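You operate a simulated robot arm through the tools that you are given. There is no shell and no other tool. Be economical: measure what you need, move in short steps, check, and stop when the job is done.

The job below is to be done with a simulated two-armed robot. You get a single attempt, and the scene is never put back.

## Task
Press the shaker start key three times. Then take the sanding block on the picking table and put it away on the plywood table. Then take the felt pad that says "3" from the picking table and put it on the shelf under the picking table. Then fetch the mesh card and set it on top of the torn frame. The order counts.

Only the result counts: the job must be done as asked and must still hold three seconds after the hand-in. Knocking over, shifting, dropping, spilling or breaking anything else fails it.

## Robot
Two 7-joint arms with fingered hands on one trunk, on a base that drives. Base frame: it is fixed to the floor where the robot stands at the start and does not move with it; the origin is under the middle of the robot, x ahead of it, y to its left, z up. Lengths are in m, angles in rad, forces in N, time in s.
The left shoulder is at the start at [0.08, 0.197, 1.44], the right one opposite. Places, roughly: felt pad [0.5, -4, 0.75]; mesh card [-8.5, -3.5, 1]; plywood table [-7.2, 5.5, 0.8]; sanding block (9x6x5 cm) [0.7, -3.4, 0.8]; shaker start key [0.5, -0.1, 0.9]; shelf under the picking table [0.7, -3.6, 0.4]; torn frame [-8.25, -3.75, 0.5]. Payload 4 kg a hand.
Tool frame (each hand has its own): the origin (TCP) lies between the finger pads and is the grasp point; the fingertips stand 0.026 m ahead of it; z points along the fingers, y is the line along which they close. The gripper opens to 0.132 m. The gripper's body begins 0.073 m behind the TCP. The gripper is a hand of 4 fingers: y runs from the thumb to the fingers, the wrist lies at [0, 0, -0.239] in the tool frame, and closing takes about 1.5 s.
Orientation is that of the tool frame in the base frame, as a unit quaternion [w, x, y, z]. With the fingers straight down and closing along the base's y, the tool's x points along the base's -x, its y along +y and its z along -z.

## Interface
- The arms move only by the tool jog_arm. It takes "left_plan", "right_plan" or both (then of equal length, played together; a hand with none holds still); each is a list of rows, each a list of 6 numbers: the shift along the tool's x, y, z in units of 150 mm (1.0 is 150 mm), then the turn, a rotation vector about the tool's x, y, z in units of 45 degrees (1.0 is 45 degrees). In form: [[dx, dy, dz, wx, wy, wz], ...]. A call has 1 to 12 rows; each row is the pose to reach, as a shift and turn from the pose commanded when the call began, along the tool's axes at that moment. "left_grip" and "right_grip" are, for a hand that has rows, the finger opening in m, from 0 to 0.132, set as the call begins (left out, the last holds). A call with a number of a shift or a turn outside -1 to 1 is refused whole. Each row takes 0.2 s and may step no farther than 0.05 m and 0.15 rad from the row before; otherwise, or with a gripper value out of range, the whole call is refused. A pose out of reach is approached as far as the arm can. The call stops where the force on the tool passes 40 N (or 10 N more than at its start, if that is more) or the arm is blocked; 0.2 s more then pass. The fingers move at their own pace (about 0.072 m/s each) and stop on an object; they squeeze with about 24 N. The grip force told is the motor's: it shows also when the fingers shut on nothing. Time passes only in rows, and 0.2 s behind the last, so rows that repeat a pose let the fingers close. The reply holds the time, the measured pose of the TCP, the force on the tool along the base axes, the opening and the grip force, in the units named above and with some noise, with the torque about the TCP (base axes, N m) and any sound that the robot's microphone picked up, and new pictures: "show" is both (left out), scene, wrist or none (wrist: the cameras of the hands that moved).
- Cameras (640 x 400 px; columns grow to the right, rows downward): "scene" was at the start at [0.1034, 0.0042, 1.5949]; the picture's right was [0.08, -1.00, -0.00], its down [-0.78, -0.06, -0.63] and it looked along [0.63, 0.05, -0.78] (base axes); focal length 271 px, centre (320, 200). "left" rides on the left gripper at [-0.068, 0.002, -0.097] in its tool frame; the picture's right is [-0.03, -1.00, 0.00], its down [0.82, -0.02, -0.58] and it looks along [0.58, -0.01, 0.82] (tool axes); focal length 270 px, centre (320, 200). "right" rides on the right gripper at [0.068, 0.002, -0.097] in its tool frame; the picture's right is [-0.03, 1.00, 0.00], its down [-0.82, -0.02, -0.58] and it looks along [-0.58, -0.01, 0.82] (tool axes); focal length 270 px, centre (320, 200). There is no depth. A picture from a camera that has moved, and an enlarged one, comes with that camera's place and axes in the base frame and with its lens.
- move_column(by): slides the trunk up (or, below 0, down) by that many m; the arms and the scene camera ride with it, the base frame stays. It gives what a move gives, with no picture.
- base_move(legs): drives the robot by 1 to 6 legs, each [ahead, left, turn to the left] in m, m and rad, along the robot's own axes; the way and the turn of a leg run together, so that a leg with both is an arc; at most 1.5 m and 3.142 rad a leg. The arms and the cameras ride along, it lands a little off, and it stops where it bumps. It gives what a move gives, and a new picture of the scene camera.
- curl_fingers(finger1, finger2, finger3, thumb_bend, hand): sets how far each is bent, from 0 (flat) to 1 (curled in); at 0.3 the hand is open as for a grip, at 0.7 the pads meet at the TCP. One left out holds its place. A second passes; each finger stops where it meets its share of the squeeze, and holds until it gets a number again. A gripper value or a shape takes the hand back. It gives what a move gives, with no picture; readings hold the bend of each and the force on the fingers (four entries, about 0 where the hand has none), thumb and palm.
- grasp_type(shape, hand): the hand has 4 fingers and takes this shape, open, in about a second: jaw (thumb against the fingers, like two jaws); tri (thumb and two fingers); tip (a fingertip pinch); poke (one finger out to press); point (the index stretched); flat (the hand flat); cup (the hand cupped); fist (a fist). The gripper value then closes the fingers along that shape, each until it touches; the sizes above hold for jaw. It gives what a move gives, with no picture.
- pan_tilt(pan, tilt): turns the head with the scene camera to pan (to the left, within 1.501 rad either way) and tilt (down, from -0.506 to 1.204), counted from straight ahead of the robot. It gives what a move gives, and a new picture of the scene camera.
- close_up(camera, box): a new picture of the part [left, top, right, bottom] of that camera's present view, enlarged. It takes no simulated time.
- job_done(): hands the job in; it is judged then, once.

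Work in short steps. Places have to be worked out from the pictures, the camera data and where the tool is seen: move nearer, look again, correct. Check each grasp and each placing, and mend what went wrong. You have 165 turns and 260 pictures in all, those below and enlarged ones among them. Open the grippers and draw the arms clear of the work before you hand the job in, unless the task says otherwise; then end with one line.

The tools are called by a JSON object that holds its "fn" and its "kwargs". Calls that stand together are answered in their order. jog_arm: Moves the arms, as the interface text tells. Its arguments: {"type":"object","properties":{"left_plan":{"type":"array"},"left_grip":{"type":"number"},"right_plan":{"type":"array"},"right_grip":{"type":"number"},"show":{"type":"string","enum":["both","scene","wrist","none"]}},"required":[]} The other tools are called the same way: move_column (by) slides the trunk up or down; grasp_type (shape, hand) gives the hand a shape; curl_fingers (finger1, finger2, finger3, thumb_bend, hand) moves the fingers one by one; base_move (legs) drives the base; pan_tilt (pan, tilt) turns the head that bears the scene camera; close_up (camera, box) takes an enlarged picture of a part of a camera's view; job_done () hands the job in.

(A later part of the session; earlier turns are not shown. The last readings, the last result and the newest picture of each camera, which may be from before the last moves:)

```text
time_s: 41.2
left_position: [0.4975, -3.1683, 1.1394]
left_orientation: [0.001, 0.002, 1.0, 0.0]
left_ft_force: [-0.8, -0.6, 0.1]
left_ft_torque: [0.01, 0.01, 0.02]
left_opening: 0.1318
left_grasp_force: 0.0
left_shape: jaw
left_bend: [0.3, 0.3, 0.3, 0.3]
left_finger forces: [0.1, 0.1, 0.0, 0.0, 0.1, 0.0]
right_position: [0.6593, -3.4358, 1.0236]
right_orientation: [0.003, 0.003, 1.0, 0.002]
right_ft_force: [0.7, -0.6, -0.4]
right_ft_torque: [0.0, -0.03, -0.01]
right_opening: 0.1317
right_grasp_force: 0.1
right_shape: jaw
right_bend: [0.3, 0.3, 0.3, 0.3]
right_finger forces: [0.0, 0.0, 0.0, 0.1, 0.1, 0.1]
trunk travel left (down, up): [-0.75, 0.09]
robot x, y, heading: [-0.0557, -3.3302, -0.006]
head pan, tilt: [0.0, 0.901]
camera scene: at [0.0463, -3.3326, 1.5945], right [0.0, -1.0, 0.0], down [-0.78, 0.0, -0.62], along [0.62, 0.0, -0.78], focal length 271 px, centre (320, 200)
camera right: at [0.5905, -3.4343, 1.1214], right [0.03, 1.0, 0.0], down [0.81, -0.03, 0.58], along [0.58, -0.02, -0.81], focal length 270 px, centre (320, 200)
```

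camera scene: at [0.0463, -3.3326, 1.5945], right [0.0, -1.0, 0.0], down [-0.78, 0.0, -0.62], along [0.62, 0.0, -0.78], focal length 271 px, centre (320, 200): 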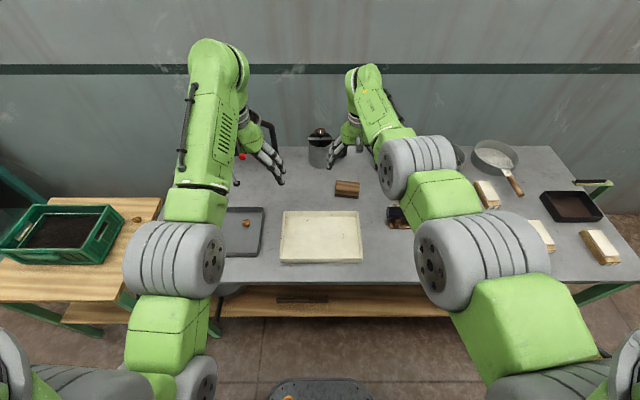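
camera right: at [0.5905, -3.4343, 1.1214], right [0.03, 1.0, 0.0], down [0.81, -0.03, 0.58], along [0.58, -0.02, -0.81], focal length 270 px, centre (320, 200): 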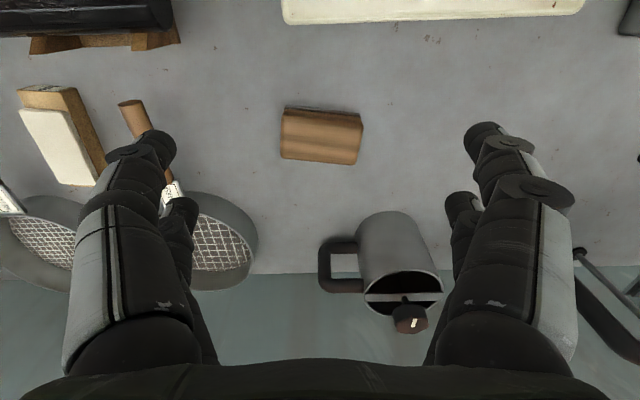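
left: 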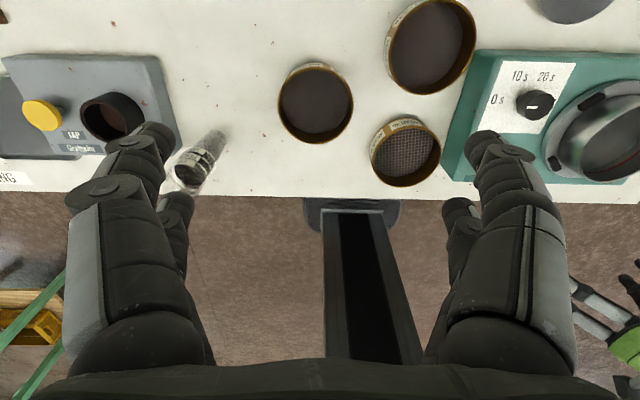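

The block lies at about (0.712, -3.437), about 9 cm along y, almost square to the hand. I centre the hand over it, then lower the trunk by 0.13 to shorten the reach.

{"fn": "jog_arm", "kwargs": {"right_plan": [[-0.18, 0, 0, 0, 0, 0], [-0.35, -0.01, 0, 0, 0, 0.06]], "show": "none"}}

{"fn": "move_column", "kwargs": {"by": -0.13}}

{"fn": "close_up", "kwargs": {"camera": "right", "box": [0, 0, 640, 400]}}

```text
time_s: 41.8
left_position: [0.4962, -3.1671, 1.1391]
left_orientation: [-0.001, 0.002, 1.0, 0.0]
left_ft_force: [-0.6, -0.6, 0.2]
left_ft_torque: [0.0, -0.03, 0.02]
left_opening: 0.1321
left_grasp_force: 0.0
left_shape: jaw
left_bend: [0.3, 0.3, 0.3, 0.3]
left_finger forces: [0.0, 0.0, 0.0, 0.1, 0.1, 0.1]
right_position: [0.6573, -3.4351, 1.029]
right_orientation: [0.002, 0.02, 1.0, 0.001]
right_ft_force: [0.3, -0.1, -0.1]
right_ft_torque: [-0.02, 0.02, 0.02]
right_opening: 0.1319
right_grasp_force: 0.0
right_shape: jaw
right_bend: [0.3, 0.3, 0.3, 0.3]
right_finger forces: [0.1, 0.1, 0.0, 0.0, 0.0, 0.0]
right hand out of reach, approached as far as the arm can: row 1, 2
trunk travel left (down, up): [-0.75, 0.09]
robot x, y, heading: [-0.0591, -3.331, -0.005]
head pan, tilt: [0.0, 0.901]
```

```text
time_s: 43.3
left_position: [0.4957, -3.1662, 1.0108]
left_orientation: [0.0, 0.002, 1.0, 0.0]
left_ft_force: [0.2, -0.6, 0.4]
left_ft_torque: [0.0, -0.02, 0.01]
left_opening: 0.1316
left_grasp_force: 0.1
left_shape: jaw
left_bend: [0.3, 0.3, 0.3, 0.3]
left_finger forces: [0.0, 0.0, 0.0, 0.0, 0.0, 0.0]
right_position: [0.6575, -3.4338, 0.8993]
right_orientation: [0.002, 0.02, 1.0, 0.002]
right_ft_force: [-0.7, -0.3, 0.7]
right_ft_torque: [-0.03, -0.02, 0.0]
right_opening: 0.1318
right_grasp_force: 0.0
right_shape: jaw
right_bend: [0.3, 0.3, 0.3, 0.3]
right_finger forces: [0.1, 0.0, 0.1, 0.0, 0.1, 0.0]
trunk travel left (down, up): [-0.62, 0.22]
robot x, y, heading: [-0.0598, -3.3306, -0.001]
head pan, tilt: [0.0, 0.901]
```

```text
1.00 times, centred on (320, 200) of right (not enlarged: the box is as wide or as high as the picture)
camera zoom: at [0.589, -3.4304, 0.9965], right [0.07, 1.0, 0.0], down [0.81, -0.05, 0.58], along [0.58, -0.04, -0.81], focal length 270 px, centre (320, 200)
```

zoom: 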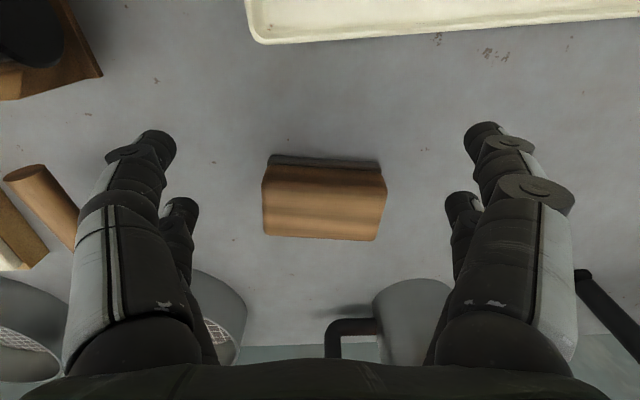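

The arm's reach ended at x ≈ 0.657. I drive 6 cm nearer (the base stays clear of the table edge), then see where the hand is.

{"fn": "base_move", "kwargs": {"legs": [[0.06, 0, 0]]}}

{"fn": "close_up", "kwargs": {"camera": "right", "box": [0, 0, 640, 400]}}

```text
time_s: 44.3
left_position: [0.5482, -3.1673, 1.013]
left_orientation: [0.003, 0.002, 1.0, 0.0]
left_ft_force: [-0.1, 0.1, 0.3]
left_ft_torque: [0.03, -0.06, 0.03]
left_opening: 0.1319
left_grasp_force: 0.0
left_shape: jaw
left_bend: [0.3, 0.3, 0.3, 0.3]
left_finger forces: [0.0, 0.0, 0.0, 0.0, 0.0, 0.0]
right_position: [0.7106, -3.4344, 0.9042]
right_orientation: [0.005, 0.02, 1.0, 0.001]
right_ft_force: [-1.1, -0.4, 0.3]
right_ft_torque: [0.02, -0.06, 0.0]
right_opening: 0.1317
right_grasp_force: 0.1
right_shape: jaw
right_bend: [0.3, 0.3, 0.3, 0.3]
right_finger forces: [0.0, 0.1, 0.0, 0.0, 0.0, 0.0]
trunk travel left (down, up): [-0.62, 0.22]
robot x, y, heading: [0.0001, -3.3312, -0.004]
head pan, tilt: [0.0, 0.901]
camera scene: at [0.0948, -3.3331, 1.4652], right [0.0, -1.0, 0.0], down [-0.78, 0.0, -0.63], along [0.63, 0.0, -0.78], focal length 271 px, centre (320, 200)
```

scene: 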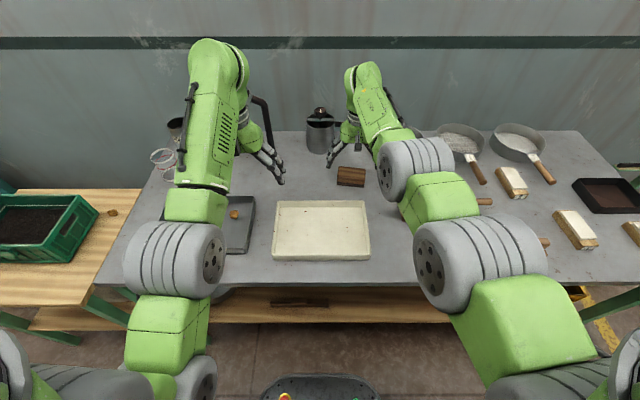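

```text
1.00 times, centred on (320, 200) of right (not enlarged: the box is as wide or as high as the picture)
camera zoom: at [0.6418, -3.4308, 1.0009], right [0.07, 1.0, 0.0], down [0.81, -0.05, 0.59], along [0.58, -0.04, -0.81], focal length 270 px, centre (320, 200)
```

zoom: 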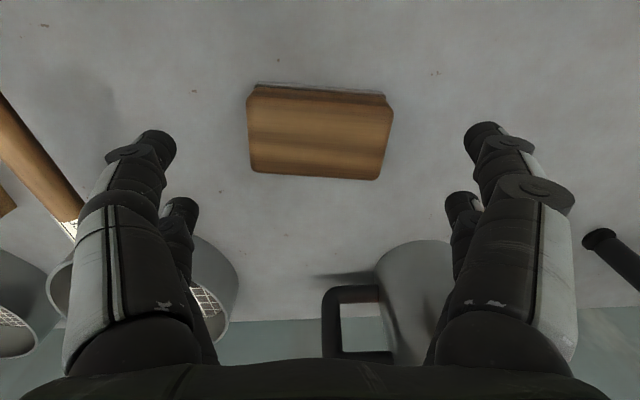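

The block's top is at z ≈ 0.83 and it is well centred between the fingers. I fine-tune yaw, then descend with the trunk, partway first.

{"fn": "jog_arm", "kwargs": {"right_plan": [[0, -0.015, 0, 0, 0, 0.07]], "show": "none"}}

{"fn": "move_column", "kwargs": {"by": -0.06}}

{"fn": "close_up", "kwargs": {"camera": "right", "box": [0, 0, 640, 400]}}

```text
time_s: 44.7
left_position: [0.5533, -3.169, 1.0109]
left_orientation: [0.001, 0.002, 1.0, 0.0]
left_ft_force: [0.7, -0.2, -0.1]
left_ft_torque: [0.0, -0.03, -0.05]
left_opening: 0.1317
left_grasp_force: 0.1
left_shape: jaw
left_bend: [0.3, 0.3, 0.3, 0.3]
left_finger forces: [0.0, 0.0, 0.0, 0.0, 0.1, 0.0]
right_position: [0.7161, -3.4375, 0.8994]
right_orientation: [0.002, 0.048, 0.999, 0.001]
right_ft_force: [0.5, -0.4, -0.8]
right_ft_torque: [-0.02, -0.01, 0.03]
right_opening: 0.1318
right_grasp_force: 0.2
right_shape: jaw
right_bend: [0.3, 0.3, 0.3, 0.3]
right_finger forces: [0.0, 0.0, 0.0, 0.1, 0.1, 0.0]
trunk travel left (down, up): [-0.62, 0.22]
robot x, y, heading: [0.0027, -3.3303, -0.004]
head pan, tilt: [0.0, 0.901]
```

```text
time_s: 45.7
left_position: [0.5545, -3.1674, 0.9488]
left_orientation: [0.0, 0.002, 1.0, 0.0]
left_ft_force: [1.3, -0.1, -0.9]
left_ft_torque: [-0.02, -0.05, -0.01]
left_opening: 0.132
left_grasp_force: 0.1
left_shape: jaw
left_bend: [0.3, 0.3, 0.3, 0.3]
left_finger forces: [0.1, 0.1, 0.0, 0.1, 0.0, 0.0]
right_position: [0.7167, -3.4369, 0.8392]
right_orientation: [0.002, 0.048, 0.999, 0.001]
right_ft_force: [-0.1, -0.1, 0.5]
right_ft_torque: [0.0, -0.02, 0.0]
right_opening: 0.1316
right_grasp_force: 0.0
right_shape: jaw
right_bend: [0.3, 0.3, 0.3, 0.3]
right_finger forces: [0.1, 0.1, 0.1, 0.0, 0.0, 0.1]
trunk travel left (down, up): [-0.56, 0.28]
robot x, y, heading: [0.0003, -3.3301, 0.001]
head pan, tilt: [0.0, 0.901]
```

```text
1.00 times, centred on (320, 200) of right (not enlarged: the box is as wide or as high as the picture)
camera zoom: at [0.6483, -3.4291, 0.9364], right [0.12, 0.99, 0.0], down [0.81, -0.1, 0.58], along [0.58, -0.07, -0.81], focal length 270 px, centre (320, 200)
```

zoom: 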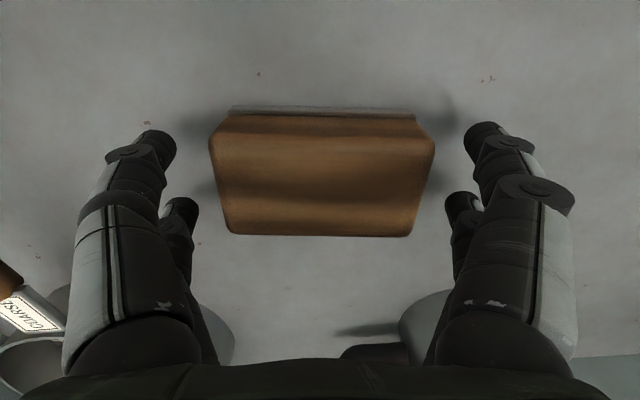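

Aligned nicely. I lower a further 1.8 cm.

{"fn": "move_column", "kwargs": {"by": -0.018}}

{"fn": "close_up", "kwargs": {"camera": "right", "box": [0, 0, 640, 400]}}

```text
time_s: 46.4
left_position: [0.5514, -3.1685, 0.9331]
left_orientation: [0.002, 0.001, 1.0, 0.0]
left_ft_force: [0.2, 0.1, 0.1]
left_ft_torque: [0.01, 0.03, -0.01]
left_opening: 0.1319
left_grasp_force: 0.1
left_shape: jaw
left_bend: [0.3, 0.3, 0.3, 0.3]
left_finger forces: [0.0, 0.0, 0.0, 0.1, 0.0, 0.1]
right_position: [0.7165, -3.4366, 0.8242]
right_orientation: [0.005, 0.047, 0.999, 0.0]
right_ft_force: [0.5, 0.0, 12.0]
right_ft_torque: [-0.13, 0.07, -0.08]
right_opening: 0.1317
right_grasp_force: 0.0
right_shape: jaw
right_bend: [0.3, 0.3, 0.3, 0.3]
right_finger forces: [2.9, 2.0, 2.3, 0.0, 4.2, 0.0]
trunk travel left (down, up): [-0.542, 0.298]
robot x, y, heading: [0.0007, -3.3322, -0.008]
head pan, tilt: [0.0, 0.901]
```

```text
1.00 times, centred on (320, 200) of right (not enlarged: the box is as wide or as high as the picture)
camera zoom: at [0.6472, -3.4288, 0.921], right [0.12, 0.99, 0.0], down [0.81, -0.1, 0.58], along [0.58, -0.07, -0.81], focal length 270 px, centre (320, 200)
```

zoom: 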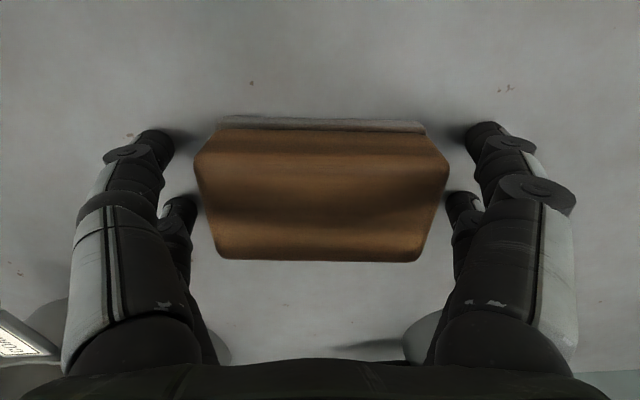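

Fingertips touched the table (12 N), so the table top is at about 0.797. I raise 8 mm and close.

{"fn": "move_column", "kwargs": {"by": 0.009}}

{"fn": "jog_arm", "kwargs": {"right_grip": 0.03, "right_plan": [[0, 0, 0, 0, 0, 0], [0, 0, 0, 0, 0, 0], [0, 0, 0, 0, 0, 0], [0, 0, 0, 0, 0, 0], [0, 0, 0, 0, 0, 0], [0, 0, 0, 0, 0, 0], [0, 0, 0, 0, 0, 0]], "show": "wrist"}}

```text
time_s: 46.9
left_position: [0.5537, -3.1679, 0.9427]
left_orientation: [0.001, 0.002, 1.0, 0.0]
left_ft_force: [-0.4, -0.2, 0.1]
left_ft_torque: [0.01, 0.04, -0.02]
left_opening: 0.1318
left_grasp_force: 0.2
left_shape: jaw
left_bend: [0.3, 0.3, 0.3, 0.3]
left_finger forces: [0.0, 0.1, 0.0, 0.0, 0.1, 0.0]
right_position: [0.7152, -3.4368, 0.8301]
right_orientation: [0.001, 0.049, 0.999, 0.001]
right_ft_force: [1.2, -0.1, 0.1]
right_ft_torque: [-0.02, 0.0, -0.01]
right_opening: 0.1317
right_grasp_force: 0.1
right_shape: jaw
right_bend: [0.3, 0.3, 0.3, 0.3]
right_finger forces: [0.1, 0.1, 0.1, 0.0, 0.0, 0.0]
trunk travel left (down, up): [-0.551, 0.289]
robot x, y, heading: [-0.0023, -3.3335, -0.001]
head pan, tilt: [0.0, 0.901]
```

```text
time_s: 48.5
left_position: [0.5532, -3.1666, 0.9411]
left_orientation: [0.0, 0.001, 1.0, 0.0]
left_ft_force: [0.0, 0.2, 0.5]
left_ft_torque: [0.0, 0.02, 0.01]
left_opening: 0.1318
left_grasp_force: 0.0
left_shape: jaw
left_bend: [0.3, 0.3, 0.3, 0.3]
left_finger forces: [0.1, 0.1, 0.1, 0.0, 0.0, 0.1]
right_position: [0.7164, -3.4363, 0.8299]
right_orientation: [0.001, 0.048, 0.999, 0.001]
right_ft_force: [0.3, -0.2, -0.1]
right_ft_torque: [-0.02, -0.02, -0.02]
right_opening: 0.0831
right_grasp_force: 24.0
right_shape: jaw
right_bend: [0.7, 0.71, 0.7, 0.72]
right_finger forces: [21.8, 21.5, 21.2, 0.0, 22.1, 0.0]
trunk travel left (down, up): [-0.551, 0.289]
robot x, y, heading: [-0.0024, -3.3335, -0.001]
head pan, tilt: [0.0, 0.901]
camera right: at [0.6481, -3.4291, 0.9274], right [0.12, 0.99, 0.0], down [0.81, -0.1, 0.58], along [0.58, -0.07, -0.81], focal length 270 px, centre (320, 200)
```

right: 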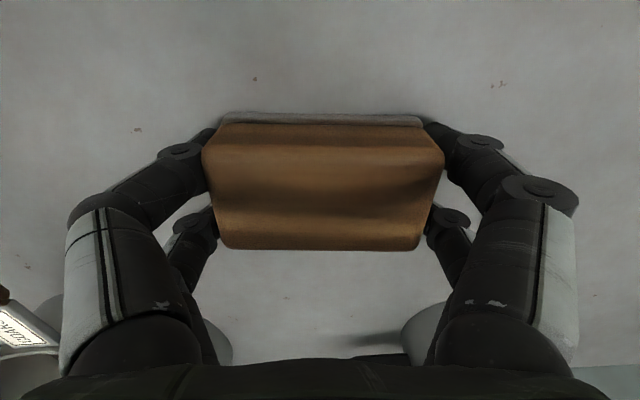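

Gripped firmly (24 N at 83 mm). I lift with the trunk and check.

{"fn": "move_column", "kwargs": {"by": 0.2}}

{"fn": "close_up", "kwargs": {"camera": "right", "box": [0, 0, 640, 400]}}

```text
time_s: 50.7
left_position: [0.5552, -3.1692, 1.1414]
left_orientation: [-0.001, 0.001, 1.0, 0.001]
left_ft_force: [0.3, 0.0, 0.6]
left_ft_torque: [-0.02, 0.01, -0.01]
left_opening: 0.1317
left_grasp_force: 0.1
left_shape: jaw
left_bend: [0.3, 0.3, 0.3, 0.3]
left_finger forces: [0.0, 0.0, 0.0, 0.0, 0.1, 0.1]
right_position: [0.7165, -3.437, 1.0298]
right_orientation: [0.002, 0.048, 0.999, 0.001]
right_ft_force: [0.4, 0.2, -1.0]
right_ft_torque: [0.01, -0.01, 0.01]
right_opening: 0.0833
right_grasp_force: 23.8
right_shape: jaw
right_bend: [0.7, 0.71, 0.7, 0.72]
right_finger forces: [21.8, 21.5, 21.2, 0.0, 22.1, 0.1]
trunk travel left (down, up): [-0.751, 0.089]
robot x, y, heading: [-0.0016, -3.3316, -0.002]
head pan, tilt: [0.0, 0.901]
```

```text
1.00 times, centred on (320, 200) of right (not enlarged: the box is as wide or as high as the picture)
camera zoom: at [0.6482, -3.4291, 1.1272], right [0.12, 0.99, 0.0], down [0.81, -0.1, 0.58], along [0.58, -0.07, -0.81], focal length 270 px, centre (320, 200)
```

zoom: 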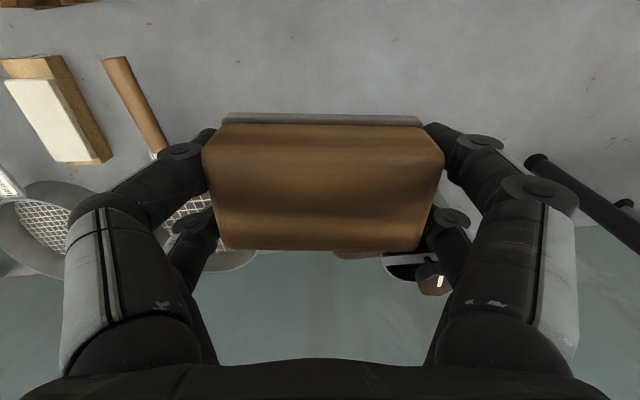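

The block is held. I draw the hand in and back off 0.7 m from the table, then turn to look across the hall.

{"fn": "jog_arm", "kwargs": {"right_plan": [[0.25, 0, 0, 0, 0, 0], [0.5, 0, 0, 0, 0, 0], [0.75, 0, 0, 0, 0, 0], [1.0, 0, 0, 0, 0, 0]], "show": "none"}}

{"fn": "base_move", "kwargs": {"legs": [[-0.8, 0, 0], [0, 0, 2.2]]}}

{"fn": "pan_tilt", "kwargs": {"pan": 0, "tilt": 0.25}}

```text
time_s: 51.7
left_position: [0.5531, -3.1674, 1.1423]
left_orientation: [0.0, 0.002, 1.0, 0.0]
left_ft_force: [-0.5, -0.5, 0.3]
left_ft_torque: [-0.01, -0.02, 0.0]
left_opening: 0.1319
left_grasp_force: 0.1
left_shape: jaw
left_bend: [0.3, 0.3, 0.3, 0.3]
left_finger forces: [0.1, 0.1, 0.1, 0.1, 0.0, 0.0]
right_position: [0.5659, -3.4222, 1.0306]
right_orientation: [0.004, 0.049, 0.999, 0.0]
right_ft_force: [0.4, 0.6, -1.0]
right_ft_torque: [0.0, -0.01, 0.0]
right_opening: 0.0832
right_grasp_force: 23.6
right_shape: jaw
right_bend: [0.7, 0.71, 0.7, 0.72]
right_finger forces: [21.8, 21.5, 21.1, 0.0, 22.2, 0.0]
trunk travel left (down, up): [-0.751, 0.089]
robot x, y, heading: [0.0027, -3.3293, 0.0]
head pan, tilt: [0.0, 0.901]
```

```text
time_s: 61.3
left_position: [-1.264, -2.9794, 1.1411]
left_orientation: [0.0, 0.891, -0.455, 0.0]
left_ft_force: [0.1, 0.7, 0.5]
left_ft_torque: [-0.03, -0.02, 0.01]
left_opening: 0.1319
left_grasp_force: 0.0
left_shape: jaw
left_bend: [0.3, 0.3, 0.3, 0.3]
left_finger forces: [0.0, 0.0, 0.0, 0.0, 0.1, 0.0]
right_position: [-1.0658, -2.8178, 1.0303]
right_orientation: [0.0, 0.869, -0.494, -0.002]
right_ft_force: [-0.1, -0.6, -0.8]
right_ft_torque: [0.02, 0.0, -0.01]
right_opening: 0.0832
right_grasp_force: 23.5
right_shape: jaw
right_bend: [0.7, 0.71, 0.7, 0.72]
right_finger forces: [21.7, 21.6, 21.2, 0.1, 22.2, 0.1]
trunk travel left (down, up): [-0.751, 0.089]
robot x, y, heading: [-0.8045, -3.3278, 2.196]
head pan, tilt: [0.0, 0.901]
camera scene: at [-0.8694, -3.2444, 1.5953], right [0.81, 0.59, 0.0], down [0.46, -0.63, -0.62], along [-0.36, 0.5, -0.78], focal length 271 px, centre (320, 200)
```

scene: 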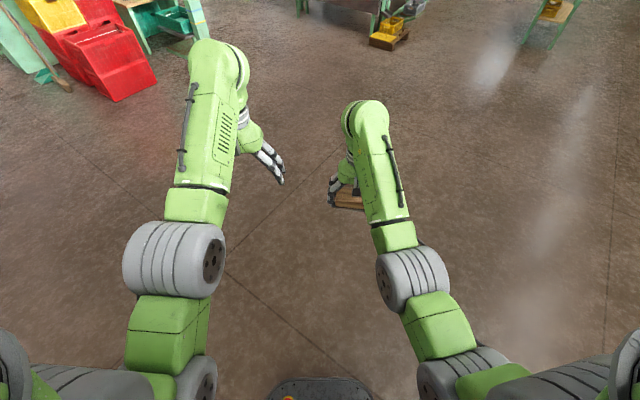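

```text
time_s: 62.3
left_position: [-1.2639, -2.9793, 1.1404]
left_orientation: [0.0, 0.891, -0.454, 0.0]
left_ft_force: [-0.6, -0.5, 0.1]
left_ft_torque: [-0.03, 0.01, -0.02]
left_opening: 0.132
left_grasp_force: 0.1
left_shape: jaw
left_bend: [0.3, 0.3, 0.3, 0.3]
left_finger forces: [0.0, 0.0, 0.1, 0.0, 0.0, 0.0]
right_position: [-1.066, -2.8181, 1.0292]
right_orientation: [0.0, 0.87, -0.494, -0.002]
right_ft_force: [0.3, 0.0, -2.5]
right_ft_torque: [-0.02, -0.03, 0.02]
right_opening: 0.0834
right_grasp_force: 24.6
right_shape: jaw
right_bend: [0.7, 0.71, 0.7, 0.72]
right_finger forces: [21.7, 21.7, 21.1, 0.0, 22.2, 0.0]
trunk travel left (down, up): [-0.751, 0.089]
robot x, y, heading: [-0.8098, -3.3312, 2.194]
head pan, tilt: [0.0, 0.25]
camera scene: at [-0.8802, -3.2302, 1.6522], right [0.81, 0.59, 0.0], down [0.15, -0.2, -0.97], along [-0.57, 0.78, -0.25], focal length 271 px, centre (320, 200)
```

scene: 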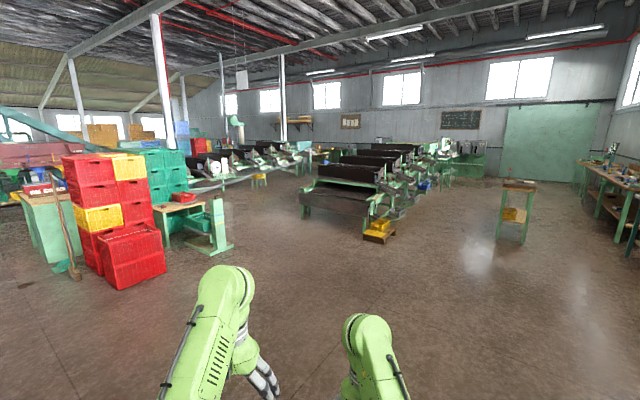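

By projection, the plywood table should be at around (320, 152) in this picture, beyond the rolling machines. I enlarge it.

{"fn": "close_up", "kwargs": {"camera": "scene", "box": [160, 100, 480, 300]}}

{"fn": "close_up", "kwargs": {"camera": "scene", "box": [240, 110, 400, 210]}}

```text
2.00 times, centred on (320, 200) of scene
camera zoom: at [-0.8802, -3.2302, 1.6522], right [0.81, 0.59, 0.0], down [0.15, -0.2, -0.97], along [-0.57, 0.78, -0.25], focal length 542 px, centre (320, 200)
```

zoom: 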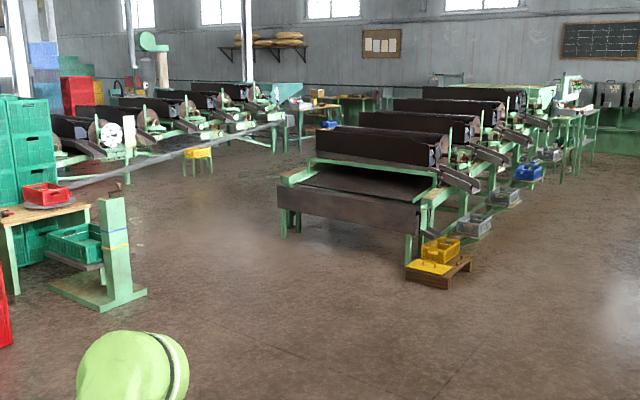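

```text
4.00 times, centred on (320, 160) of scene
camera zoom: at [-0.8802, -3.2302, 1.6522], right [0.81, 0.59, 0.0], down [0.15, -0.2, -0.97], along [-0.57, 0.78, -0.25], focal length 1085 px, centre (320, 360)
```

zoom: 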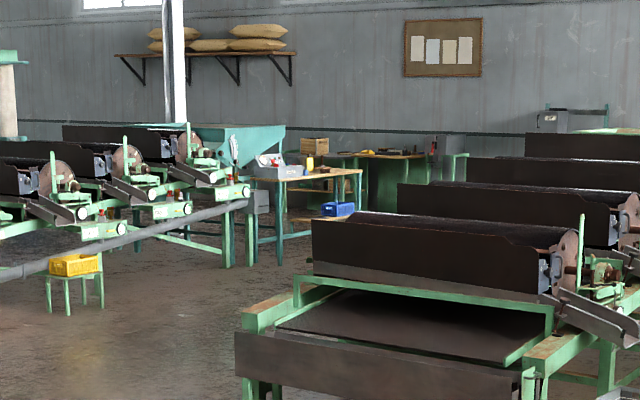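

The plywood table is the one beyond the machines, near (-7.2, 5.2). I drive down the open floor to about (-3.0, -0.6), then turn towards the gap between the teal stand and the first machine and look again.

{"fn": "base_move", "kwargs": {"legs": [[0, 0, 0.056], [1.5, 0, 0], [1.5, 0, 0], [0.5, 0, 0], [0, 0, 0.7]]}}

```text
time_s: 81.7
left_position: [-3.6095, -0.6859, 1.1399]
left_orientation: [0.0, 0.996, -0.086, 0.0]
left_ft_force: [-0.9, 1.2, 0.2]
left_ft_torque: [0.0, -0.01, 0.03]
left_opening: 0.132
left_grasp_force: 0.2
left_shape: jaw
left_bend: [0.3, 0.3, 0.3, 0.3]
left_finger forces: [0.0, 0.1, 0.0, 0.0, 0.0, 0.1]
right_position: [-3.5788, -0.4326, 1.0291]
right_orientation: [0.0, 0.991, -0.132, -0.002]
right_ft_force: [-0.7, 0.1, -1.7]
right_ft_torque: [0.0, 0.0, 0.03]
right_opening: 0.0833
right_grasp_force: 24.1
right_shape: jaw
right_bend: [0.7, 0.71, 0.7, 0.72]
right_finger forces: [21.7, 21.7, 21.3, 0.1, 22.3, 0.1]
trunk travel left (down, up): [-0.751, 0.089]
robot x, y, heading: [-3.0337, -0.6187, 2.975]
head pan, tilt: [0.0, 0.25]
camera scene: at [-3.1597, -0.5965, 1.6523], right [0.17, 0.99, 0.0], down [0.24, -0.04, -0.97], along [-0.95, 0.16, -0.25], focal length 271 px, centre (320, 200)
```

scene: 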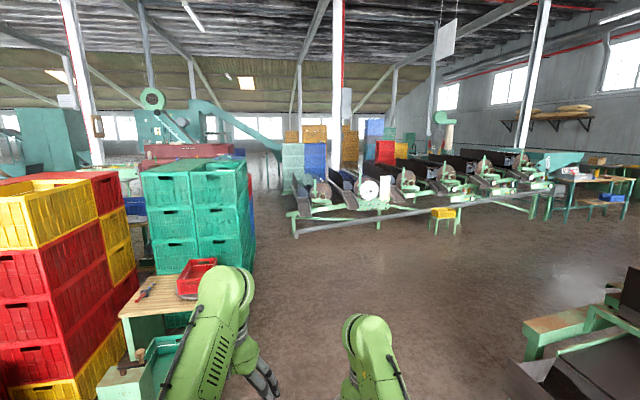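

The gap runs from y ≈ -1.0 to 0.55. I sidestep right 0.2 m, then go forward through it.

{"fn": "base_move", "kwargs": {"legs": [[0, -0.2, -0.033], [1.5, 0, 0], [1.1, 0, 0], [0, 0, -1.0]]}}

```text
time_s: 98.0
left_position: [-5.8747, 0.5798, 1.1418]
left_orientation: [-0.001, 0.822, -0.569, -0.001]
left_ft_force: [-0.1, -0.8, -0.1]
left_ft_torque: [0.02, 0.0, -0.01]
left_opening: 0.132
left_grasp_force: 0.1
left_shape: jaw
left_bend: [0.3, 0.3, 0.3, 0.3]
left_finger forces: [0.0, 0.1, 0.1, 0.0, 0.1, 0.0]
right_position: [-5.6415, 0.6834, 1.0293]
right_orientation: [-0.001, 0.795, -0.607, -0.002]
right_ft_force: [-0.1, 0.8, -1.3]
right_ft_torque: [-0.02, 0.0, 0.0]
right_opening: 0.0831
right_grasp_force: 23.4
right_shape: jaw
right_bend: [0.7, 0.71, 0.7, 0.72]
right_finger forces: [21.7, 21.6, 21.2, 0.1, 22.1, 0.1]
trunk travel left (down, up): [-0.751, 0.089]
robot x, y, heading: [-5.5245, 0.1244, 1.931]
head pan, tilt: [0.0, 0.25]
camera scene: at [-5.5711, 0.2356, 1.6523], right [0.94, 0.35, 0.0], down [0.09, -0.23, -0.97], along [-0.34, 0.91, -0.25], focal length 271 px, centre (320, 200)
```

scene: 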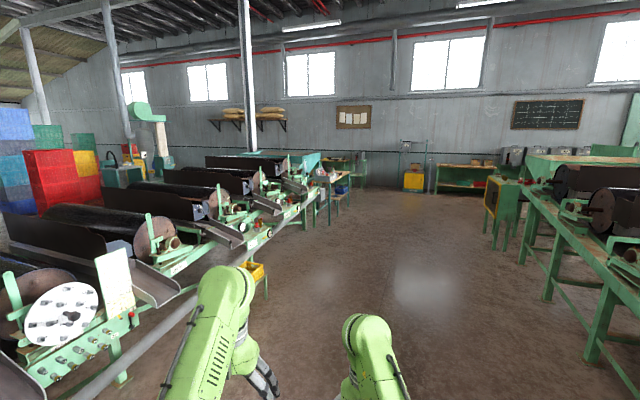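

The aisle ahead is clear, about x -6.4 to -4.2; the plywood table is ahead-left, just past the left machine row. I turn to face +y and drive 3.6 m, then face left-forward.

{"fn": "base_move", "kwargs": {"legs": [[0, 0, -0.36], [1.5, 0, 0], [1.5, 0, 0], [0.6, 0, 0], [0, 0, 0.9]]}}

```text
time_s: 118.8
left_position: [-6.0846, 3.9261, 1.1412]
left_orientation: [0.0, 0.946, -0.324, 0.0]
left_ft_force: [-0.4, -1.5, -0.6]
left_ft_torque: [0.03, -0.02, -0.01]
left_opening: 0.1321
left_grasp_force: 0.1
left_shape: jaw
left_bend: [0.3, 0.3, 0.3, 0.3]
left_finger forces: [0.1, 0.1, 0.0, 0.0, 0.1, 0.0]
right_position: [-5.941, 4.1342, 1.0292]
right_orientation: [-0.001, 0.93, -0.368, -0.003]
right_ft_force: [-0.7, 0.5, -1.9]
right_ft_torque: [-0.01, -0.01, -0.02]
right_opening: 0.0831
right_grasp_force: 24.3
right_shape: jaw
right_bend: [0.7, 0.71, 0.7, 0.72]
right_finger forces: [21.7, 21.8, 21.2, 0.0, 22.1, 0.0]
trunk travel left (down, up): [-0.751, 0.089]
robot x, y, heading: [-5.5527, 3.7153, 2.477]
head pan, tilt: [0.0, 0.25]
camera scene: at [-5.6483, 3.7913, 1.6523], right [0.61, 0.79, 0.0], down [0.2, -0.15, -0.97], along [-0.76, 0.59, -0.25], focal length 271 px, centre (320, 200)
```

scene: 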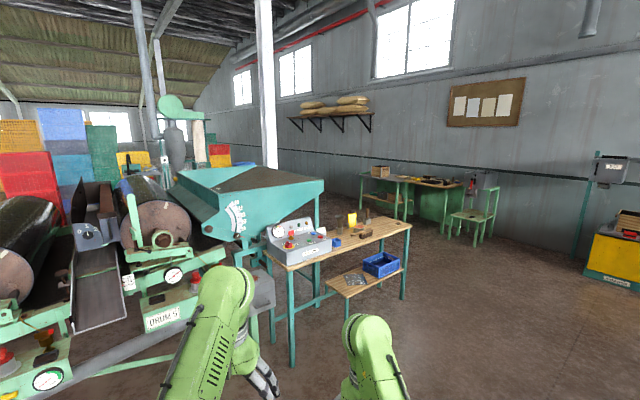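

The table ahead spans roughly y 4.6–5.9 with its front edge at x ≈ -7.0, matching the given place. I enlarge it and the other bench to be sure.

{"fn": "close_up", "kwargs": {"camera": "scene", "box": [250, 190, 430, 302]}}

{"fn": "close_up", "kwargs": {"camera": "scene", "box": [350, 150, 510, 250]}}

```text
3.56 times, centred on (340, 246) of scene
camera zoom: at [-5.6483, 3.7913, 1.6523], right [0.61, 0.79, 0.0], down [0.2, -0.15, -0.97], along [-0.76, 0.59, -0.25], focal length 964 px, centre (249, 36)
```

zoom: 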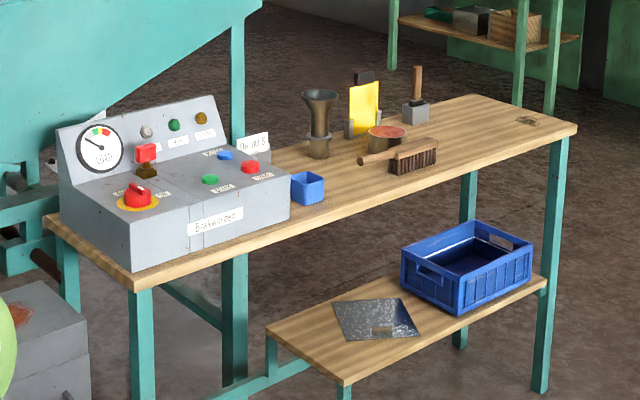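

```text
4.00 times, centred on (430, 200) of scene
camera zoom: at [-5.6483, 3.7913, 1.6523], right [0.61, 0.79, 0.0], down [0.2, -0.15, -0.97], along [-0.76, 0.59, -0.25], focal length 1085 px, centre (-120, 200)
```

zoom: 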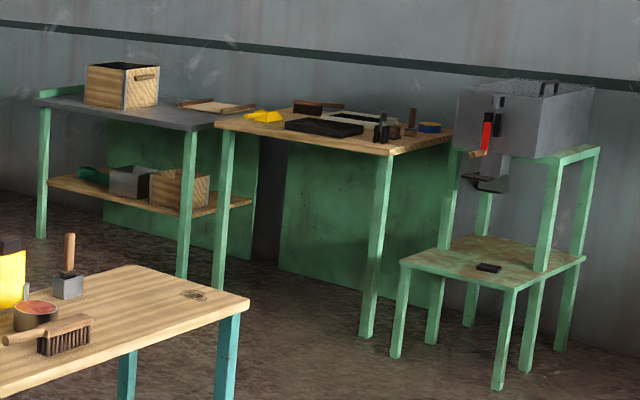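

This is the plywood table; its right-hand end is free around (-7.15, 5.7). I turn to face it (−x) and sidestep to y ≈ 5.55.

{"fn": "base_move", "kwargs": {"legs": [[0, 0, 0.665], [0, -1.5, 0], [0.45, -0.35, 0]]}}

{"fn": "pan_tilt", "kwargs": {"pan": 0, "tilt": 0.75}}

```text
time_s: 130.9
left_position: [-6.5571, 5.3867, 1.1414]
left_orientation: [-0.001, 1.0, 0.002, -0.001]
left_ft_force: [0.7, -0.1, 0.3]
left_ft_torque: [0.03, -0.01, 0.04]
left_opening: 0.1318
left_grasp_force: 0.0
left_shape: jaw
left_bend: [0.3, 0.3, 0.3, 0.3]
left_finger forces: [0.1, 0.0, 0.0, 0.1, 0.1, 0.0]
right_position: [-6.5737, 5.6429, 1.0296]
right_orientation: [0.0, 0.999, -0.044, -0.002]
right_ft_force: [0.1, -0.6, -2.2]
right_ft_torque: [-0.01, -0.01, 0.0]
right_opening: 0.0832
right_grasp_force: 24.3
right_shape: jaw
right_bend: [0.7, 0.71, 0.7, 0.72]
right_finger forces: [21.6, 21.9, 21.3, 0.1, 22.3, 0.0]
trunk travel left (down, up): [-0.751, 0.089]
robot x, y, heading: [-6.0097, 5.5549, -3.136]
head pan, tilt: [0.0, 0.25]
camera scene: at [-6.1314, 5.5521, 1.6525], right [0.0, 1.0, 0.0], down [0.25, 0.0, -0.97], along [-0.97, 0.0, -0.25], focal length 271 px, centre (320, 200)
```

scene: 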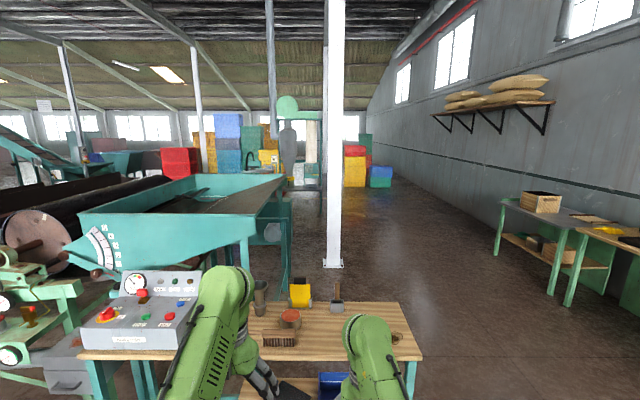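

```text
time_s: 131.8
left_position: [-6.5593, 5.3891, 1.1408]
left_orientation: [0.0, 1.0, 0.001, 0.001]
left_ft_force: [0.8, -0.8, -0.3]
left_ft_torque: [0.03, 0.0, 0.01]
left_opening: 0.1319
left_grasp_force: 0.0
left_shape: jaw
left_bend: [0.3, 0.3, 0.3, 0.3]
left_finger forces: [0.0, 0.2, 0.0, 0.0, 0.1, 0.1]
right_position: [-6.5741, 5.6421, 1.0286]
right_orientation: [0.0, 0.999, -0.044, -0.002]
right_ft_force: [-0.3, -0.5, -1.5]
right_ft_torque: [0.01, 0.02, 0.0]
right_opening: 0.0833
right_grasp_force: 23.9
right_shape: jaw
right_bend: [0.7, 0.71, 0.7, 0.72]
right_finger forces: [21.8, 21.9, 21.2, 0.0, 22.3, 0.0]
trunk travel left (down, up): [-0.751, 0.089]
robot x, y, heading: [-6.0063, 5.5543, -3.138]
head pan, tilt: [0.0, 0.75]
camera scene: at [-6.1235, 5.554, 1.6072], right [0.0, 1.0, 0.0], down [0.68, 0.0, -0.73], along [-0.73, 0.0, -0.68], focal length 271 px, centre (320, 200)
```

scene: 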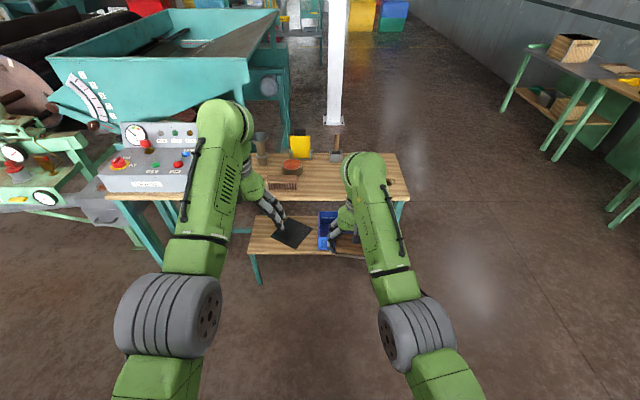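

The free end of the table is at about (-7.12, 5.70). I drive forward 0.48 m and 5 cm right so the block comes over it.

{"fn": "base_move", "kwargs": {"legs": [[0.48, -0.05, 0]]}}

{"fn": "close_up", "kwargs": {"camera": "right", "box": [0, 0, 640, 400]}}

```text
time_s: 134.7
left_position: [-7.0399, 5.4356, 1.1427]
left_orientation: [0.0, 1.0, 0.001, -0.001]
left_ft_force: [0.6, -0.2, -0.3]
left_ft_torque: [0.0, 0.0, -0.02]
left_opening: 0.132
left_grasp_force: 0.1
left_shape: jaw
left_bend: [0.3, 0.3, 0.3, 0.3]
left_finger forces: [0.0, 0.1, 0.0, 0.0, 0.1, 0.0]
right_position: [-7.0552, 5.6894, 1.0308]
right_orientation: [0.001, 0.999, -0.045, -0.002]
right_ft_force: [0.5, 0.5, -1.7]
right_ft_torque: [-0.01, 0.03, 0.03]
right_opening: 0.0833
right_grasp_force: 23.9
right_shape: jaw
right_bend: [0.7, 0.71, 0.7, 0.72]
right_finger forces: [21.7, 21.8, 21.1, 0.1, 22.4, 0.0]
trunk travel left (down, up): [-0.751, 0.089]
robot x, y, heading: [-6.4911, 5.5995, -3.134]
head pan, tilt: [0.0, 0.75]
camera scene: at [-6.6031, 5.6009, 1.6075], right [0.0, 1.0, 0.0], down [0.68, 0.0, -0.73], along [-0.73, 0.0, -0.68], focal length 271 px, centre (320, 200)
```

scene: 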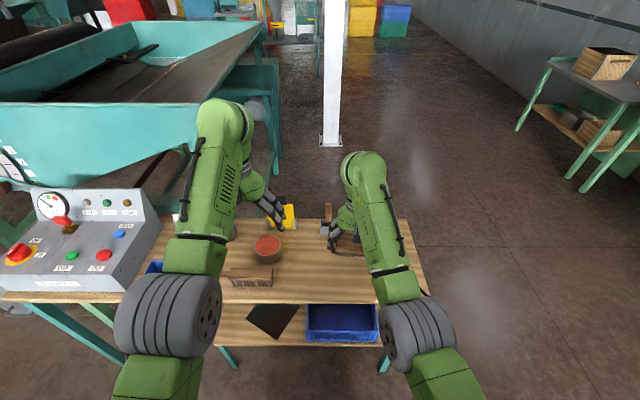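

```text
1.00 times, centred on (320, 200) of right (not enlarged: the box is as wide or as high as the picture)
camera zoom: at [-6.9867, 5.6814, 1.1277], right [-0.11, -0.99, 0.0], down [-0.81, 0.09, 0.58], along [-0.58, 0.06, -0.81], focal length 270 px, centre (320, 200)
```

zoom: 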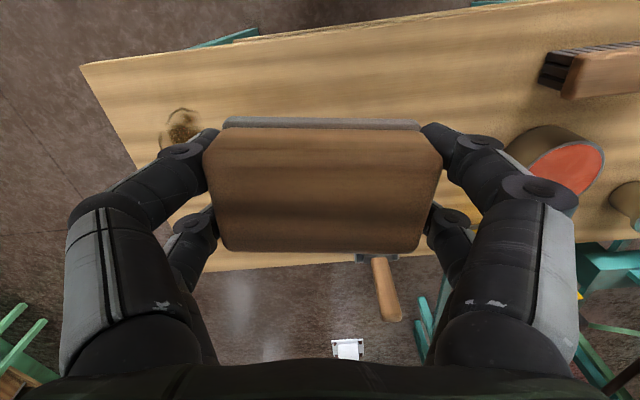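

Clear spot below. I move the block 10 cm further over the table and lower by the trunk to just above the surface.

{"fn": "jog_arm", "kwargs": {"right_plan": [[-0.22, -0.02, 0, 0, 0, 0], [-0.44, -0.05, 0, 0, 0, 0], [-0.65, -0.08, 0, 0, 0, 0]], "show": "none"}}

{"fn": "move_column", "kwargs": {"by": -0.15}}

{"fn": "close_up", "kwargs": {"camera": "right", "box": [0, 0, 640, 400]}}

{"fn": "close_up", "kwargs": {"camera": "scene", "box": [220, 100, 540, 300]}}

```text
time_s: 135.5
left_position: [-7.0429, 5.4353, 1.1414]
left_orientation: [0.0, 1.0, 0.002, 0.0]
left_ft_force: [0.2, -0.2, 0.1]
left_ft_torque: [-0.05, 0.01, -0.04]
left_opening: 0.1317
left_grasp_force: 0.0
left_shape: jaw
left_bend: [0.3, 0.3, 0.3, 0.3]
left_finger forces: [0.0, 0.0, 0.0, 0.0, 0.0, 0.1]
right_position: [-7.1536, 5.7098, 1.0297]
right_orientation: [0.0, 0.999, -0.044, 0.0]
right_ft_force: [-0.3, 0.7, -1.9]
right_ft_torque: [-0.03, -0.02, 0.01]
right_opening: 0.0832
right_grasp_force: 24.4
right_shape: jaw
right_bend: [0.7, 0.71, 0.7, 0.72]
right_finger forces: [21.8, 21.9, 21.4, 0.2, 22.3, 0.0]
trunk travel left (down, up): [-0.751, 0.089]
robot x, y, heading: [-6.4876, 5.6019, -3.139]
head pan, tilt: [0.0, 0.75]
```

```text
time_s: 137.2
left_position: [-7.0422, 5.4352, 0.9916]
left_orientation: [0.0, 1.0, 0.002, 0.0]
left_ft_force: [0.1, 0.2, 0.5]
left_ft_torque: [0.01, 0.01, -0.02]
left_opening: 0.1318
left_grasp_force: 0.0
left_shape: jaw
left_bend: [0.3, 0.3, 0.3, 0.3]
left_finger forces: [0.0, 0.0, 0.0, 0.1, 0.0, 0.0]
right_position: [-7.1535, 5.7092, 0.8814]
right_orientation: [0.002, 0.999, -0.045, -0.002]
right_ft_force: [-0.4, 0.6, -1.3]
right_ft_torque: [0.01, -0.04, -0.04]
right_opening: 0.0833
right_grasp_force: 23.9
right_shape: jaw
right_bend: [0.7, 0.71, 0.7, 0.72]
right_finger forces: [21.7, 21.8, 21.3, 0.1, 22.3, 0.0]
trunk travel left (down, up): [-0.601, 0.239]
robot x, y, heading: [-6.4914, 5.6037, -3.139]
head pan, tilt: [0.0, 0.75]
```

```text
1.00 times, centred on (320, 200) of right (not enlarged: the box is as wide or as high as the picture)
camera zoom: at [-7.0846, 5.7013, 0.9778], right [-0.11, -0.99, 0.0], down [-0.81, 0.09, 0.58], along [-0.58, 0.06, -0.81], focal length 270 px, centre (320, 200)
```

zoom: 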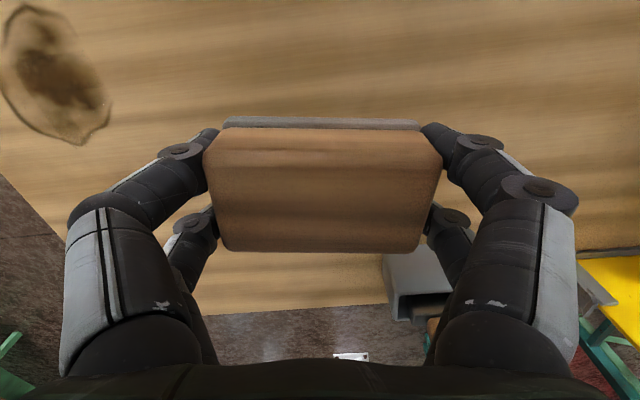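

```text
2.00 times, centred on (380, 200) of scene
camera zoom: at [-6.6058, 5.6012, 1.4573], right [0.0, 1.0, 0.0], down [0.68, 0.0, -0.73], along [-0.73, 0.0, -0.68], focal length 542 px, centre (200, 200)
```

zoom: 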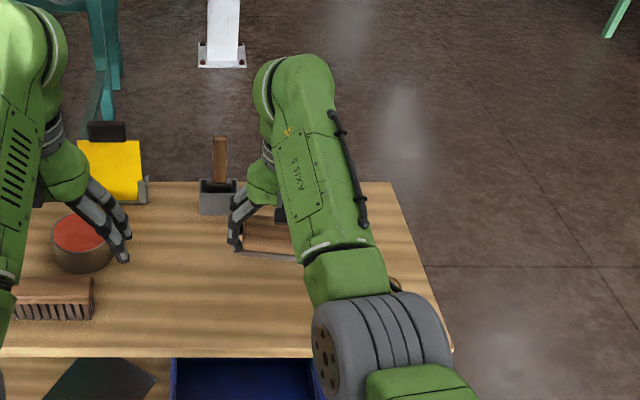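

A tool holder stands behind the left fingers; I bring the block 2.5 cm nearer to the front, then lower it with the arm until contact (expected at TCP ≈ 0.83).

{"fn": "jog_arm", "kwargs": {"right_plan": [[0.17, -0.05, 0.0, 0, 0, 0], [0.17, -0.05, 0.1, 0, 0, 0], [0.17, -0.05, 0.2, 0, 0, 0], [0.17, -0.05, 0.25, 0, 0, 0], [0.17, -0.05, 0.29, 0, 0, 0]], "show": "wrist"}}

```text
time_s: 138.4
left_position: [-7.0422, 5.4357, 0.9918]
left_orientation: [0.0, 1.0, 0.001, -0.002]
left_ft_force: [-0.2, 0.2, 0.2]
left_ft_torque: [0.0, 0.0, 0.04]
left_opening: 0.132
left_grasp_force: 0.1
left_shape: jaw
left_bend: [0.3, 0.3, 0.3, 0.3]
left_finger forces: [0.0, 0.0, 0.1, 0.0, 0.1, 0.0]
right_position: [-7.1283, 5.7136, 0.8378]
right_orientation: [0.001, 0.999, -0.045, -0.001]
right_ft_force: [0.8, 0.6, -2.0]
right_ft_torque: [0.0, 0.0, 0.01]
right_opening: 0.0834
right_grasp_force: 24.2
right_shape: jaw
right_bend: [0.7, 0.71, 0.7, 0.72]
right_finger forces: [21.8, 21.9, 21.4, 0.0, 22.4, 0.1]
trunk travel left (down, up): [-0.601, 0.239]
robot x, y, heading: [-6.4902, 5.6038, -3.135]
head pan, tilt: [0.0, 0.75]
camera right: at [-7.0595, 5.7065, 0.9337], right [-0.11, -0.99, 0.0], down [-0.81, 0.09, 0.58], along [-0.58, 0.06, -0.81], focal length 270 px, centre (320, 200)
```

right: 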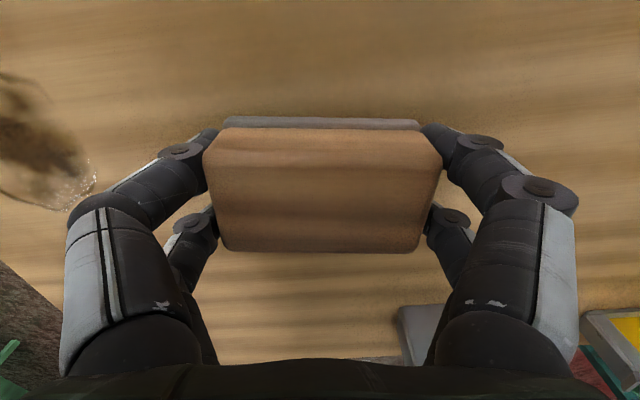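

No contact yet at 0.838; I keep lowering in small steps.

{"fn": "jog_arm", "kwargs": {"right_plan": [[0, 0, 0.03, 0, 0, 0], [0, 0, 0.05, 0, 0, 0], [0, 0, 0.065, 0, 0, 0]], "show": "none"}}

```text
time_s: 139.2
left_position: [-7.0424, 5.4362, 0.9923]
left_orientation: [0.0, 1.0, 0.002, 0.0]
left_ft_force: [0.0, 0.5, -0.7]
left_ft_torque: [0.0, 0.02, 0.01]
left_opening: 0.1318
left_grasp_force: 0.1
left_shape: jaw
left_bend: [0.3, 0.3, 0.3, 0.3]
left_finger forces: [0.1, 0.0, 0.0, 0.1, 0.0, 0.0]
right_position: [-7.1275, 5.7152, 0.8297]
right_orientation: [0.001, 0.999, -0.045, -0.005]
right_ft_force: [-1.2, 0.9, 10.8]
right_ft_torque: [0.04, -0.07, -0.04]
right_opening: 0.0828
right_grasp_force: 24.4
right_shape: jaw
right_bend: [0.7, 0.71, 0.7, 0.72]
right_finger forces: [22.4, 22.0, 22.0, 0.1, 23.4, 0.0]
trunk travel left (down, up): [-0.601, 0.239]
robot x, y, heading: [-6.4901, 5.6023, -3.14]
head pan, tilt: [0.0, 0.75]
```

Contact (11 N). I open the fingers and then rise straight up.

{"fn": "jog_arm", "kwargs": {"right_grip": 0.125, "right_plan": [[0, 0, -0.015, 0, 0, 0], [0, 0, -0.02, 0, 0, 0], [0, 0, -0.02, 0, 0, 0], [0, 0, -0.02, 0, 0, 0], [0, 0, -0.02, 0, 0, 0], [0, 0, -0.02, 0, 0, 0]], "show": "wrist"}}

{"fn": "move_column", "kwargs": {"by": 0.18}}

{"fn": "close_up", "kwargs": {"camera": "right", "box": [0, 0, 640, 400]}}

```text
time_s: 140.7
left_position: [-7.0428, 5.4352, 0.9904]
left_orientation: [0.0, 1.0, 0.001, -0.001]
left_ft_force: [-0.7, -0.7, 0.4]
left_ft_torque: [-0.01, 0.01, 0.0]
left_opening: 0.132
left_grasp_force: 0.1
left_shape: jaw
left_bend: [0.3, 0.3, 0.3, 0.3]
left_finger forces: [0.0, 0.0, 0.1, 0.0, 0.0, 0.0]
right_position: [-7.1271, 5.7158, 0.8299]
right_orientation: [0.002, 0.999, -0.045, -0.002]
right_ft_force: [-0.5, -0.4, -1.0]
right_ft_torque: [-0.03, 0.02, 0.01]
right_opening: 0.125
right_grasp_force: 0.0
right_shape: jaw
right_bend: [0.41, 0.41, 0.41, 0.29]
right_finger forces: [0.0, 0.1, 0.1, 0.0, 0.1, 0.1]
trunk travel left (down, up): [-0.601, 0.239]
robot x, y, heading: [-6.4897, 5.6017, -3.136]
head pan, tilt: [0.0, 0.75]
camera right: at [-7.0588, 5.7064, 0.9274], right [-0.11, -0.99, 0.0], down [-0.81, 0.09, 0.58], along [-0.58, 0.06, -0.81], focal length 270 px, centre (320, 200)
```

right: 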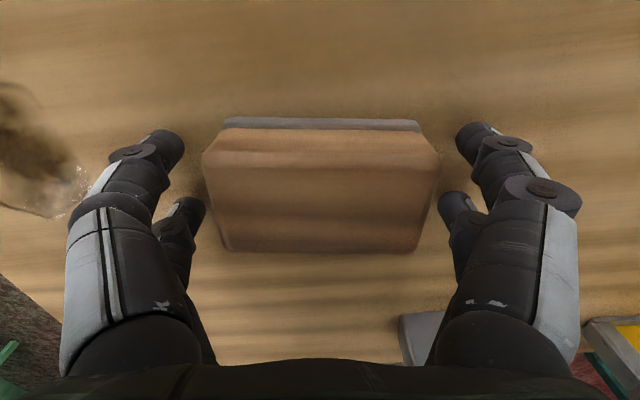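

```text
time_s: 142.7
left_position: [-7.0428, 5.435, 1.1717]
left_orientation: [0.0, 1.0, 0.002, -0.001]
left_ft_force: [-0.6, 0.0, -0.1]
left_ft_torque: [0.0, 0.03, 0.0]
left_opening: 0.1319
left_grasp_force: 0.1
left_shape: jaw
left_bend: [0.3, 0.3, 0.3, 0.3]
left_finger forces: [0.0, 0.1, 0.1, 0.0, 0.0, 0.0]
right_position: [-7.1266, 5.7134, 1.0096]
right_orientation: [0.001, 0.999, -0.045, -0.002]
right_ft_force: [0.2, 0.8, -0.3]
right_ft_torque: [-0.01, 0.0, 0.0]
right_opening: 0.1249
right_grasp_force: 0.0
right_shape: jaw
right_bend: [0.41, 0.41, 0.41, 0.29]
right_finger forces: [0.1, 0.1, 0.0, 0.1, 0.1, 0.1]
trunk travel left (down, up): [-0.781, 0.059]
robot x, y, heading: [-6.4915, 5.6034, -3.142]
head pan, tilt: [0.0, 0.75]
```

```text
1.00 times, centred on (320, 200) of right (not enlarged: the box is as wide or as high as the picture)
camera zoom: at [-7.0589, 5.7064, 1.1072], right [-0.11, -0.99, 0.0], down [-0.81, 0.09, 0.58], along [-0.58, 0.06, -0.81], focal length 270 px, centre (320, 200)
```

zoom: 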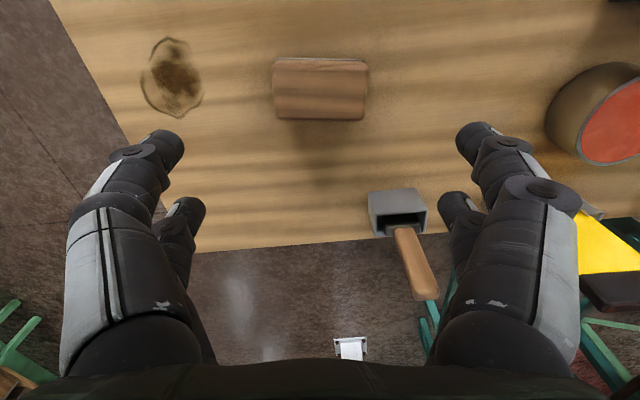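

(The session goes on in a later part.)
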